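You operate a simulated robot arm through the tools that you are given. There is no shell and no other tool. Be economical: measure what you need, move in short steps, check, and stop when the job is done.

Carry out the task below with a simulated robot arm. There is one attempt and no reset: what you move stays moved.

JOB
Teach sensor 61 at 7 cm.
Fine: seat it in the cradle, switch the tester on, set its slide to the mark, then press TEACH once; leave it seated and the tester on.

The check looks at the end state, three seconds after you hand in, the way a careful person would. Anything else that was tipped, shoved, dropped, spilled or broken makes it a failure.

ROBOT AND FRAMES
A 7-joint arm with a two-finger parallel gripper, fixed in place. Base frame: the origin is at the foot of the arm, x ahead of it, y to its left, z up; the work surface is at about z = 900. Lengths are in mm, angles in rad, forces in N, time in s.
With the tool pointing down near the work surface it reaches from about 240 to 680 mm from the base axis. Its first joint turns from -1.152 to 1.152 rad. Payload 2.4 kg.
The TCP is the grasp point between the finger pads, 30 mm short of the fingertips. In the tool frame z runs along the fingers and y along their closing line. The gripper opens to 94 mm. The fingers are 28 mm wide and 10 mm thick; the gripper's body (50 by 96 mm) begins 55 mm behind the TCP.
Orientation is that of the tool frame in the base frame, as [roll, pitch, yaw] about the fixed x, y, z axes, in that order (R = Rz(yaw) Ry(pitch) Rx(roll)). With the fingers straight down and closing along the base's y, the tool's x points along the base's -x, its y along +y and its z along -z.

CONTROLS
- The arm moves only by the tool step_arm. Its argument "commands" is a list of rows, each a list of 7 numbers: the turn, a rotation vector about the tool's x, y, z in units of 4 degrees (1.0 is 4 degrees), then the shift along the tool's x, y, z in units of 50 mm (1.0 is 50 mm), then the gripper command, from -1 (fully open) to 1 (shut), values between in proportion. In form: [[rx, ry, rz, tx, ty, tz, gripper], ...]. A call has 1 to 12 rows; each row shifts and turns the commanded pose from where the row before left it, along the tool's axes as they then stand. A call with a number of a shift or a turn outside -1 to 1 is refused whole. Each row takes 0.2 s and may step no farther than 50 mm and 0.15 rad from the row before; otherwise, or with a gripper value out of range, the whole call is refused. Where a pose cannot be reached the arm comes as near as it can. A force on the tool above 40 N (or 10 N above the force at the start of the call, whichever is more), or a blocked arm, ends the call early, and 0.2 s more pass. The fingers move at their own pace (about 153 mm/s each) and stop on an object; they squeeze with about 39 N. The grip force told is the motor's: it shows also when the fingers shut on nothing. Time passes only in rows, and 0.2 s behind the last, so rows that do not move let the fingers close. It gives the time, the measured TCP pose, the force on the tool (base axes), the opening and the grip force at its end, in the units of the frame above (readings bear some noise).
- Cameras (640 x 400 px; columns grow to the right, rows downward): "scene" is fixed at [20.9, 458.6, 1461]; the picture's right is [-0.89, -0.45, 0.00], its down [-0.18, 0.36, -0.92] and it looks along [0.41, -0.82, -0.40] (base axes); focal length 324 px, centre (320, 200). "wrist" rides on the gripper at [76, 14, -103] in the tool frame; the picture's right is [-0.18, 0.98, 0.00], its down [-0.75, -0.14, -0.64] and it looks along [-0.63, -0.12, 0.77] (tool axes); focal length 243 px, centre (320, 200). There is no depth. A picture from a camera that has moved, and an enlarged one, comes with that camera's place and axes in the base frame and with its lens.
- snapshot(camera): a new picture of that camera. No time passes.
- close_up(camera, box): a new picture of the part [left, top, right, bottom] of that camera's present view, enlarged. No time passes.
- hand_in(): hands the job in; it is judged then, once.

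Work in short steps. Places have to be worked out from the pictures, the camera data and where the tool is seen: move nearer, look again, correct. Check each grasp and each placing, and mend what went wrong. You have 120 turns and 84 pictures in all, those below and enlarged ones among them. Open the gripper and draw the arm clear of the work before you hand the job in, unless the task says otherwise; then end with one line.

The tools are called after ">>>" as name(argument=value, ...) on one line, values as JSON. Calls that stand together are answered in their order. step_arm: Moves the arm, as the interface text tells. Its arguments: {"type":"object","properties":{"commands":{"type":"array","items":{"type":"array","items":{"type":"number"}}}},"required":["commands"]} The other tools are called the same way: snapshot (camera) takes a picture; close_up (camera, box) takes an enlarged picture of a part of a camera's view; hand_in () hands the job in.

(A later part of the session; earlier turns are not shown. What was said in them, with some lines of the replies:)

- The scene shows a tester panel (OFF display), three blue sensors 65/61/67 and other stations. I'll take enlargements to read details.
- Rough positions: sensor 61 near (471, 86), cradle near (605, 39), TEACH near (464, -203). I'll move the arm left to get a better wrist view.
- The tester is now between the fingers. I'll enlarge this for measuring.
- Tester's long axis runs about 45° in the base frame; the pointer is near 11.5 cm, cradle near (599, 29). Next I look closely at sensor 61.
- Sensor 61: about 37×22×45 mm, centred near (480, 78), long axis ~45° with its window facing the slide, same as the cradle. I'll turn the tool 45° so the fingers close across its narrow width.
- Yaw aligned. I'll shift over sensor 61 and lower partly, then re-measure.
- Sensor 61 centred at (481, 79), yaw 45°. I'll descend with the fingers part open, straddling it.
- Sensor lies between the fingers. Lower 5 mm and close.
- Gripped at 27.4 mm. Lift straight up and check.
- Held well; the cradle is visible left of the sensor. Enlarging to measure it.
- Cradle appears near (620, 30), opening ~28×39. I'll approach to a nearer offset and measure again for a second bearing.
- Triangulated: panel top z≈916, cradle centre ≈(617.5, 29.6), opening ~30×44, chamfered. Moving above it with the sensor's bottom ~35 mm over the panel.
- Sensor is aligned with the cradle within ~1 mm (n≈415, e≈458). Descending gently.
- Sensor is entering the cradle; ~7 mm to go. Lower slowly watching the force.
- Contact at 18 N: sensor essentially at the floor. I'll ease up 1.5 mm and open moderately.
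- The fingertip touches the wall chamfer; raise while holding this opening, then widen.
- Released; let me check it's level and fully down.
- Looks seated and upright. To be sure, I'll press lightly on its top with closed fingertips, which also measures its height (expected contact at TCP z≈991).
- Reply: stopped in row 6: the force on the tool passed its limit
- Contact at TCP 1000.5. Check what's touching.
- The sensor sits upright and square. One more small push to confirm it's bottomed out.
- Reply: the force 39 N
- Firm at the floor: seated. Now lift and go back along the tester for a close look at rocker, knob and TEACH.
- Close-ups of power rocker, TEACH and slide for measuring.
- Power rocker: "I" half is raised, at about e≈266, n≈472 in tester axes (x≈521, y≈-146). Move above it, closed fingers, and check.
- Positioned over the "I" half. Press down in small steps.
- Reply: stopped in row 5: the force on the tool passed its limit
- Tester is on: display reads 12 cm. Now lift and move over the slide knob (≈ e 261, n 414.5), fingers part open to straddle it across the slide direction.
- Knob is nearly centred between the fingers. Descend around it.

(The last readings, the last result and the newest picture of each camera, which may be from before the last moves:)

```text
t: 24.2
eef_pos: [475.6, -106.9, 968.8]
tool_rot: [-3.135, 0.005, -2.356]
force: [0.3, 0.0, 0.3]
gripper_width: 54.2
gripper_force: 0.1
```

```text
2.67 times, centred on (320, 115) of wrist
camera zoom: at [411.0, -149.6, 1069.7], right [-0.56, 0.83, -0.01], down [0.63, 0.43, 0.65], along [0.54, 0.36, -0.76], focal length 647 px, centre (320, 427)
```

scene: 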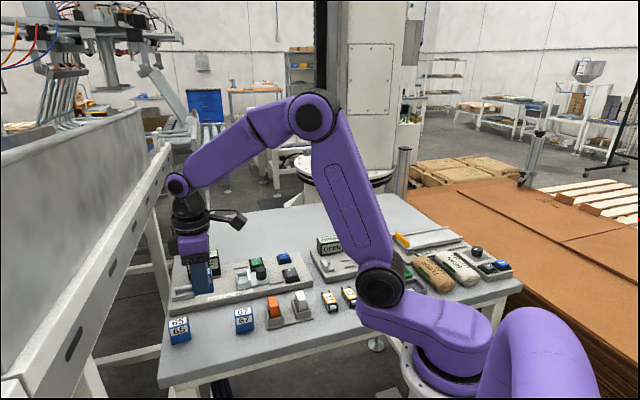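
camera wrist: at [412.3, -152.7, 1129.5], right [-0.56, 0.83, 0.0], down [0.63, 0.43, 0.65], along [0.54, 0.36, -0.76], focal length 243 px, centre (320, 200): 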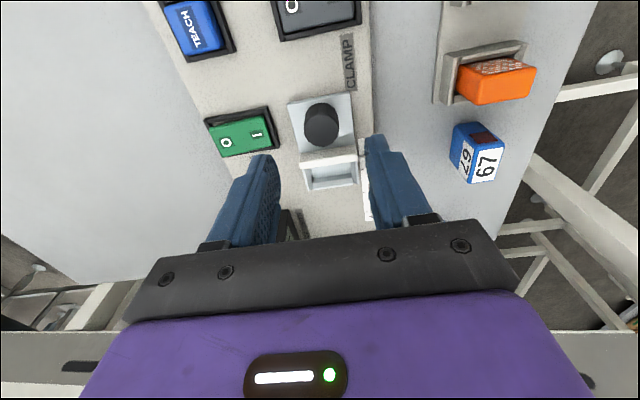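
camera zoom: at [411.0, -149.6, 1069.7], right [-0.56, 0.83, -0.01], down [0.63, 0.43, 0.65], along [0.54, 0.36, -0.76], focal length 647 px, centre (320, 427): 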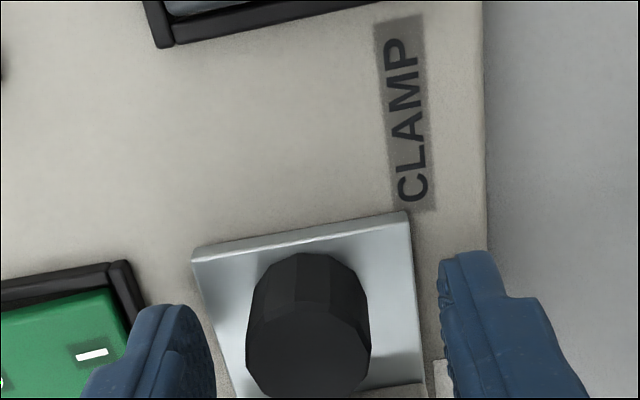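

Knob sits between the fingers. Close the grip.

>>> step_arm(commands=[[0, 0, 0, 0, 0, 0.06, 0.2], [0, 0, 0, 0, 0, 0, 1], [0, 0, 0, 0, 0, 0, 1], [0, 0, 0, 0, 0, 0, 1]])

>>> close_up(camera="scene", box=[160, 235, 304, 305])

```text
t: 25.2
eef_pos: [477.6, -108.0, 966.0]
tool_rot: [-3.13, 0.011, -2.358]
force: [16.0, -14.3, -1.3]
gripper_width: 27.0
gripper_force: 45.3
```

```text
4.44 times, centred on (232, 270) of scene
camera zoom: at [21.4, 458.2, 1461.1], right [-0.89, -0.45, 0.0], down [-0.18, 0.36, -0.92], along [0.41, -0.82, -0.4], focal length 1438 px, centre (711, -111)
```

zoom: 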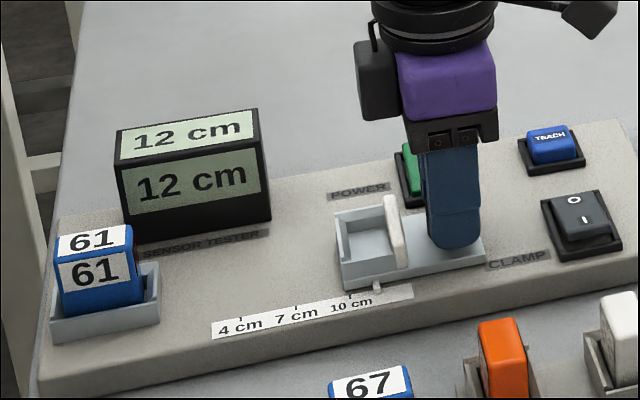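

Knob gripped (27 mm). Relieve the sideways force by 2 mm and slide toward the cradle ~38 mm, in small steps.

>>> step_arm(commands=[[0, 0, 0, 0, -0.05, 0, 1], [0, 0, 0, -0.15, 0, 0, 1], [0, 0, 0, -0.2, 0, 0, 1], [0, 0, 0, -0.2, 0, 0, 1], [0, 0, 0, -0.15, 0, 0, 1], [0, 0, 0, 0, 0, 0, 1]])

>>> close_up(camera="scene", box=[160, 235, 304, 305])

```text
t: 26.6
eef_pos: [503.7, -84.0, 965.9]
tool_rot: [-3.141, 0.005, -2.354]
force: [-0.7, 1.1, -3.4]
gripper_width: 26.7
gripper_force: 44.8
```

```text
4.44 times, centred on (232, 270) of scene
camera zoom: at [20.9, 458.6, 1461.0], right [-0.89, -0.45, 0.0], down [-0.18, 0.36, -0.92], along [0.41, -0.82, -0.4], focal length 1438 px, centre (711, -111)
```

zoom: 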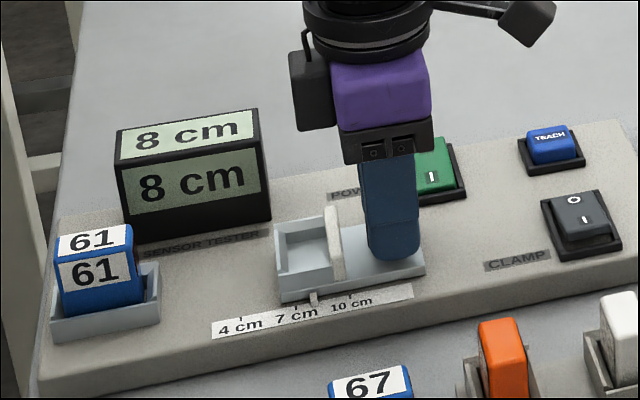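

Display 8 cm. Zoom on the pointer against the marks.

>>> close_up(camera="scene", box=[204, 290, 260, 318])

```text
11.43 times, centred on (232, 304) of scene
camera zoom: at [20.9, 458.6, 1461.0], right [-0.89, -0.45, 0.0], down [-0.18, 0.36, -0.92], along [0.41, -0.82, -0.4], focal length 3698 px, centre (1326, -989)
```

zoom: 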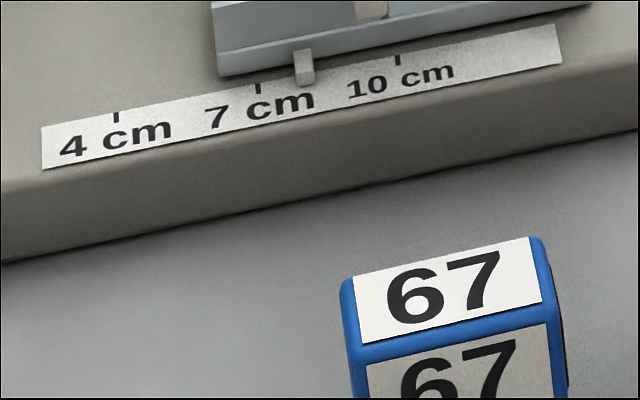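

Pointer ≈10 mm past the 7 mark. Slide 10 mm further.

>>> step_arm(commands=[[0, 0, 0, -0.1, 0, 0, 1], [0, 0, 0, -0.1, 0, 0, 1], [0, 0, 0, 0, 0, 0, 1]])

>>> close_up(camera="scene", box=[204, 290, 260, 318])

>>> close_up(camera="scene", box=[160, 235, 304, 305])

```text
t: 27.4
eef_pos: [510.3, -76.0, 965.4]
tool_rot: [-3.136, 0.008, -2.354]
force: [-4.2, 3.9, 3.6]
gripper_width: 26.6
gripper_force: 44.7
```

```text
11.43 times, centred on (232, 304) of scene
camera zoom: at [20.7, 458.8, 1461.0], right [-0.89, -0.45, 0.0], down [-0.18, 0.36, -0.92], along [0.41, -0.82, -0.4], focal length 3698 px, centre (1326, -989)
```

zoom: 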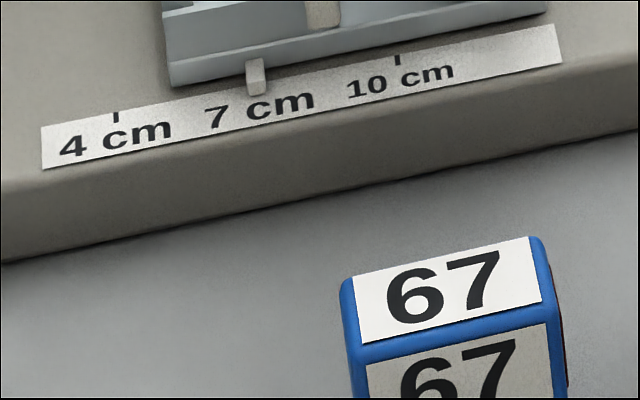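

```text
4.44 times, centred on (232, 270) of scene
camera zoom: at [20.7, 458.8, 1461.0], right [-0.89, -0.45, 0.0], down [-0.18, 0.36, -0.92], along [0.41, -0.82, -0.4], focal length 1438 px, centre (711, -111)
```

zoom: 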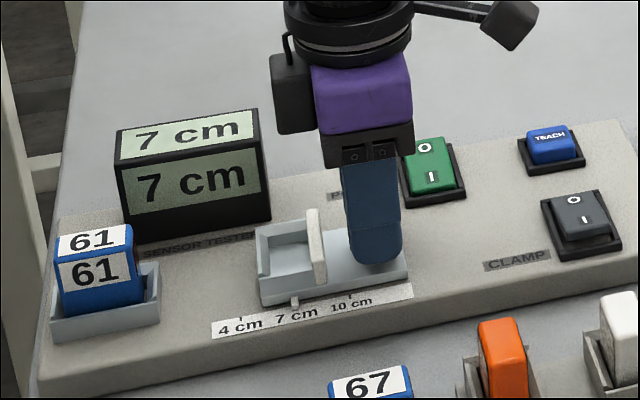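

Display 7 cm and pointer on the mark. Release and lift straight up.

>>> step_arm(commands=[[0, 0, 0, 0, 0, 0, 0.3], [0, 0, 0, 0, 0, 0, 0], [0, 0, 0, 0, 0, -0.2, 0], [0, 0, 0, 0, 0, -0.6, 0], [0, 0, 0, 0, 0, -0.8, 0], [0, 0, 0, 0, 0, 0, 1]])

>>> close_up(camera="scene", box=[204, 290, 260, 318])

>>> close_up(camera="scene", box=[160, 235, 304, 305])

```text
t: 28.8
eef_pos: [508.2, -76.1, 1045.2]
tool_rot: [-3.134, 0.007, -2.356]
force: [0.4, -0.2, 0.0]
gripper_width: 0.1
gripper_force: 33.1
```

```text
11.43 times, centred on (232, 304) of scene
camera zoom: at [20.9, 458.6, 1461.0], right [-0.89, -0.45, 0.0], down [-0.18, 0.36, -0.92], along [0.41, -0.82, -0.4], focal length 3698 px, centre (1326, -989)
```

zoom: 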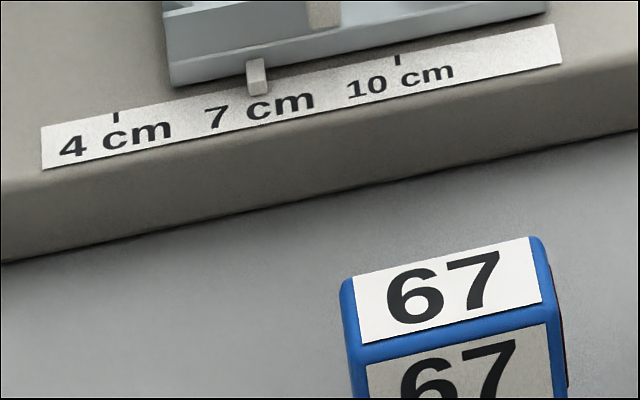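

```text
4.44 times, centred on (232, 270) of scene
camera zoom: at [20.9, 458.6, 1461.0], right [-0.89, -0.45, 0.0], down [-0.18, 0.36, -0.92], along [0.41, -0.82, -0.4], focal length 1438 px, centre (711, -111)
```

zoom: 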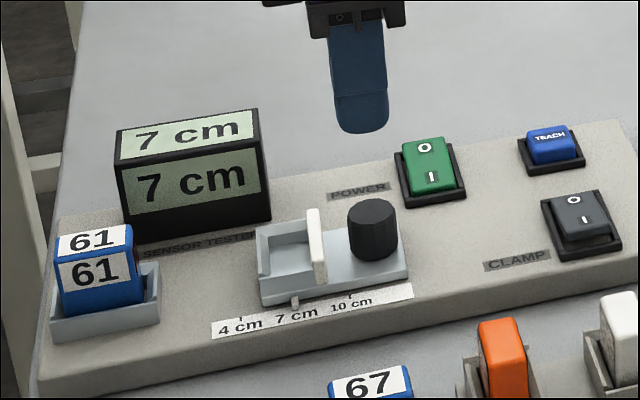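

Slide stayed at 7. Move back toward the TEACH button and look from above.

>>> step_arm(commands=[[0, 0, 0, 0.5, -0.2, -0.4, 1], [0, 0, 0, 0.8, -0.4, -0.4, 1], [0, 0, 0, 0.8, -0.4, 0, 1], [0, 0, 0, 0.6, -0.2, 0, 1], [0, 0, 0, 0, 0, 0, 1]])

>>> snapshot(camera="wrist")

>>> close_up(camera="wrist", box=[250, 50, 410, 150])

```text
t: 30.0
eef_pos: [457.7, -212.1, 1084.8]
tool_rot: [-3.134, 0.006, -2.356]
force: [0.7, 0.4, -0.4]
gripper_width: 0.1
gripper_force: 32.3
```

```text
30 pictures are left
camera wrist: at [392.8, -255.1, 1185.6], right [-0.56, 0.83, -0.01], down [0.63, 0.43, 0.65], along [0.54, 0.36, -0.76], focal length 243 px, centre (320, 200)
```

wrist: 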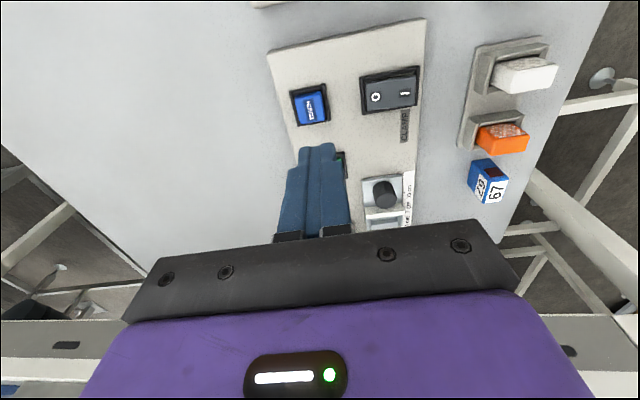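

```text
4.00 times, centred on (330, 100) of wrist
camera zoom: at [392.8, -255.1, 1185.6], right [-0.56, 0.83, -0.01], down [0.63, 0.43, 0.65], along [0.54, 0.36, -0.76], focal length 970 px, centre (280, 600)
```

zoom: 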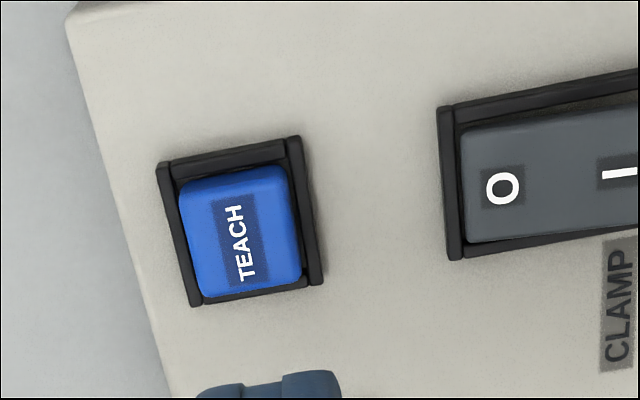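

TEACH centre ≈(474, -213). Move above it and lower to ~10 mm over it.

>>> step_arm(commands=[[0, 0, 0, -0.22, -0.24, 0.5, 1], [0, 0, 0, 0, 0, 0.8, 1], [0, 0, 0, 0, 0, 0.7, 1], [0, 0, 0, 0, 0, 0, 1]])

>>> close_up(camera="wrist", box=[220, 60, 412, 180])

>>> close_up(camera="scene", box=[240, 220, 336, 290])

```text
t: 31.0
eef_pos: [473.7, -213.9, 985.9]
tool_rot: [-3.134, 0.007, -2.357]
force: [0.2, -0.2, 0.0]
gripper_width: 0.0
gripper_force: 32.8
```

```text
3.33 times, centred on (316, 120) of wrist
camera zoom: at [408.2, -257.0, 1086.9], right [-0.56, 0.83, -0.01], down [0.63, 0.43, 0.65], along [0.54, 0.36, -0.76], focal length 809 px, centre (333, 467)
```

zoom: 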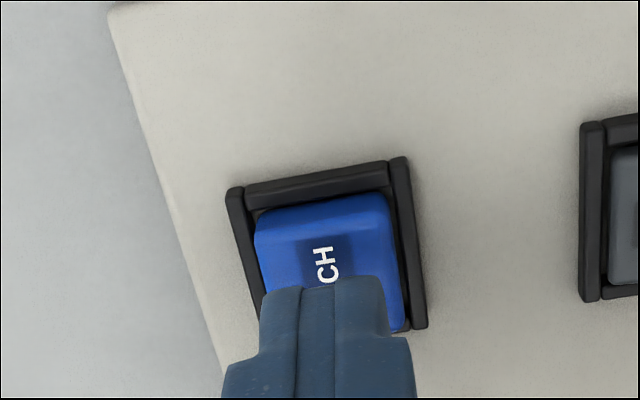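

```text
5.71 times, centred on (288, 255) of scene
camera zoom: at [20.9, 458.6, 1461.0], right [-0.89, -0.45, 0.0], down [-0.18, 0.36, -0.92], along [0.41, -0.82, -0.4], focal length 1849 px, centre (503, -114)
```

zoom: 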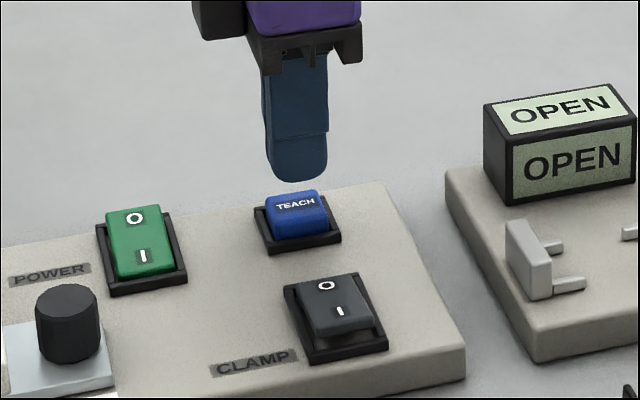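

Centred over TEACH. Press down once in small continuous steps.

>>> step_arm(commands=[[0, 0, 0, 0, 0, 0.2, 1], [0, 0, 0, 0, 0, 0.15, 1], [0, 0, 0, 0, 0, 0.08, 1], [0, 0, 0, 0, 0, 0.06, 1], [0, 0, 0, 0, 0, 0.06, 1]])

>>> close_up(camera="scene", box=[176, 220, 304, 300])

```text
t: 32.2
eef_pos: [472.9, -216.6, 957.3]
tool_rot: [-3.134, 0.008, -2.356]
force: [-10.7, 2.5, 24.8]
gripper_width: 0.0
gripper_force: 33.1
```

```text
5.00 times, centred on (240, 260) of scene
camera zoom: at [20.2, 458.9, 1460.9], right [-0.89, -0.45, 0.0], down [-0.18, 0.35, -0.92], along [0.41, -0.82, -0.4], focal length 1618 px, centre (720, -100)
```

zoom: 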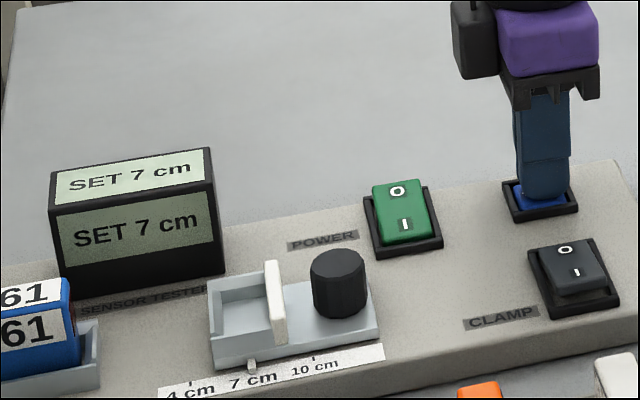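

Display shows "SET 7 cm". Lift straight up and withdraw, then open the gripper.

>>> step_arm(commands=[[0, 0, 0, 0, 0, -0.6, 1], [0, 0, 0, 0, 0, -0.9, 1], [0, 0, 0, 0, 0, -0.9, 0], [0, 0, 0, 0, 0, -0.9, -1], [0, 0, 0, 0.5, 0, -0.9, -1], [0, 0, 0, 0.5, 0, 0, -1], [0, 0, 0, 0, 0, 0, -1]])

>>> snapshot(camera="scene")

>>> close_up(camera="scene", box=[160, 230, 320, 340])

```text
refused: row 5 steps farther than a row can; nothing moved
```

```text
25 pictures are left
```

scene: 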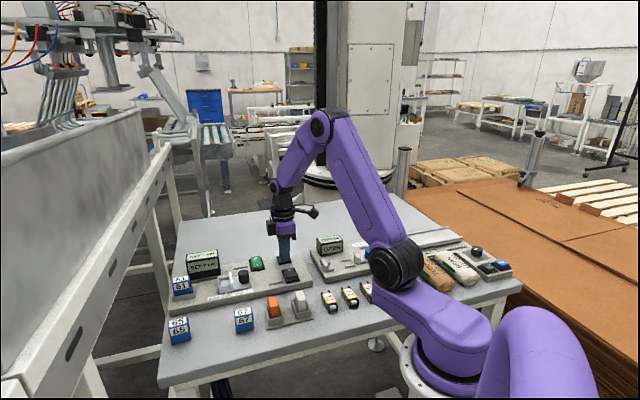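

```text
3.64 times, centred on (240, 285) of scene
camera zoom: at [20.2, 458.9, 1460.9], right [-0.89, -0.45, 0.0], down [-0.18, 0.35, -0.92], along [0.41, -0.82, -0.4], focal length 1177 px, centre (611, -109)
```

zoom: 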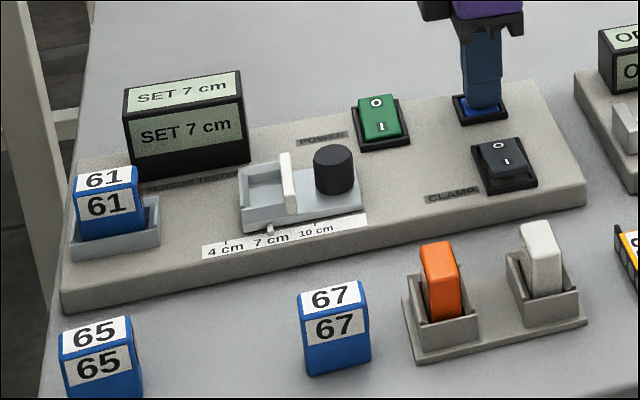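

The row was too long; repeat with pure vertical lifting.

>>> step_arm(commands=[[0, 0, 0, 0, 0, -0.6, 1], [0, 0, 0, 0, 0, -0.9, 1], [0, 0, 0, 0, 0, -0.9, 0], [0, 0, 0, 0, 0, -0.9, -1], [0, 0, 0, 0, 0, -0.9, -1], [0, 0, 0, 0.5, 0, 0, -1], [0, 0, 0, 0, 0, 0, -1]])

>>> snapshot(camera="scene")

>>> close_up(camera="scene", box=[160, 230, 320, 340])

```text
t: 33.8
eef_pos: [452.8, -235.7, 1166.2]
tool_rot: [-3.134, 0.007, -2.357]
force: [0.7, -0.4, 0.4]
gripper_width: 94.0
gripper_force: 0.1
```

```text
23 pictures are left
```

scene: 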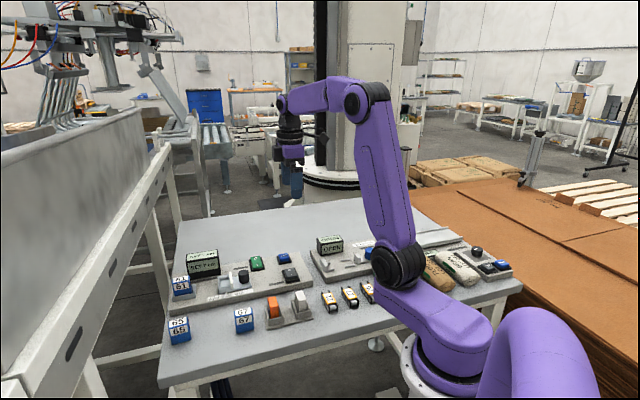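

```text
3.64 times, centred on (240, 285) of scene
camera zoom: at [20.9, 458.6, 1461.0], right [-0.89, -0.45, 0.0], down [-0.18, 0.36, -0.92], along [0.41, -0.82, -0.4], focal length 1177 px, centre (611, -109)
```

zoom: 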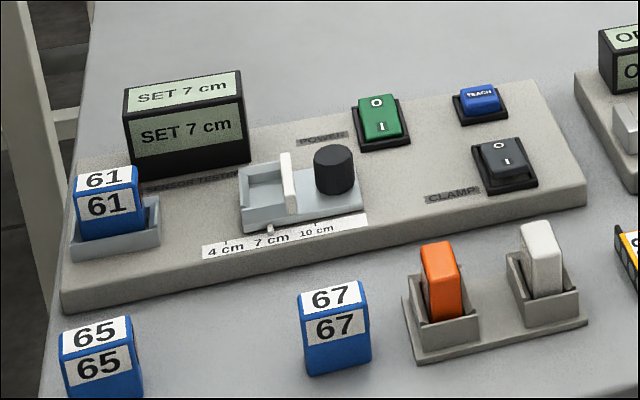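

Display holds "SET 7 cm", sensor 61 is seated, tester is on, slide is at 7, and nothing else was disturbed. Handing in.

>>> hand_in()

```text
The job is handed in.
```

Sensor 61 is seated in the cradle and taught at 7 cm; the tester is still on and its display reads "SET 7 cm".
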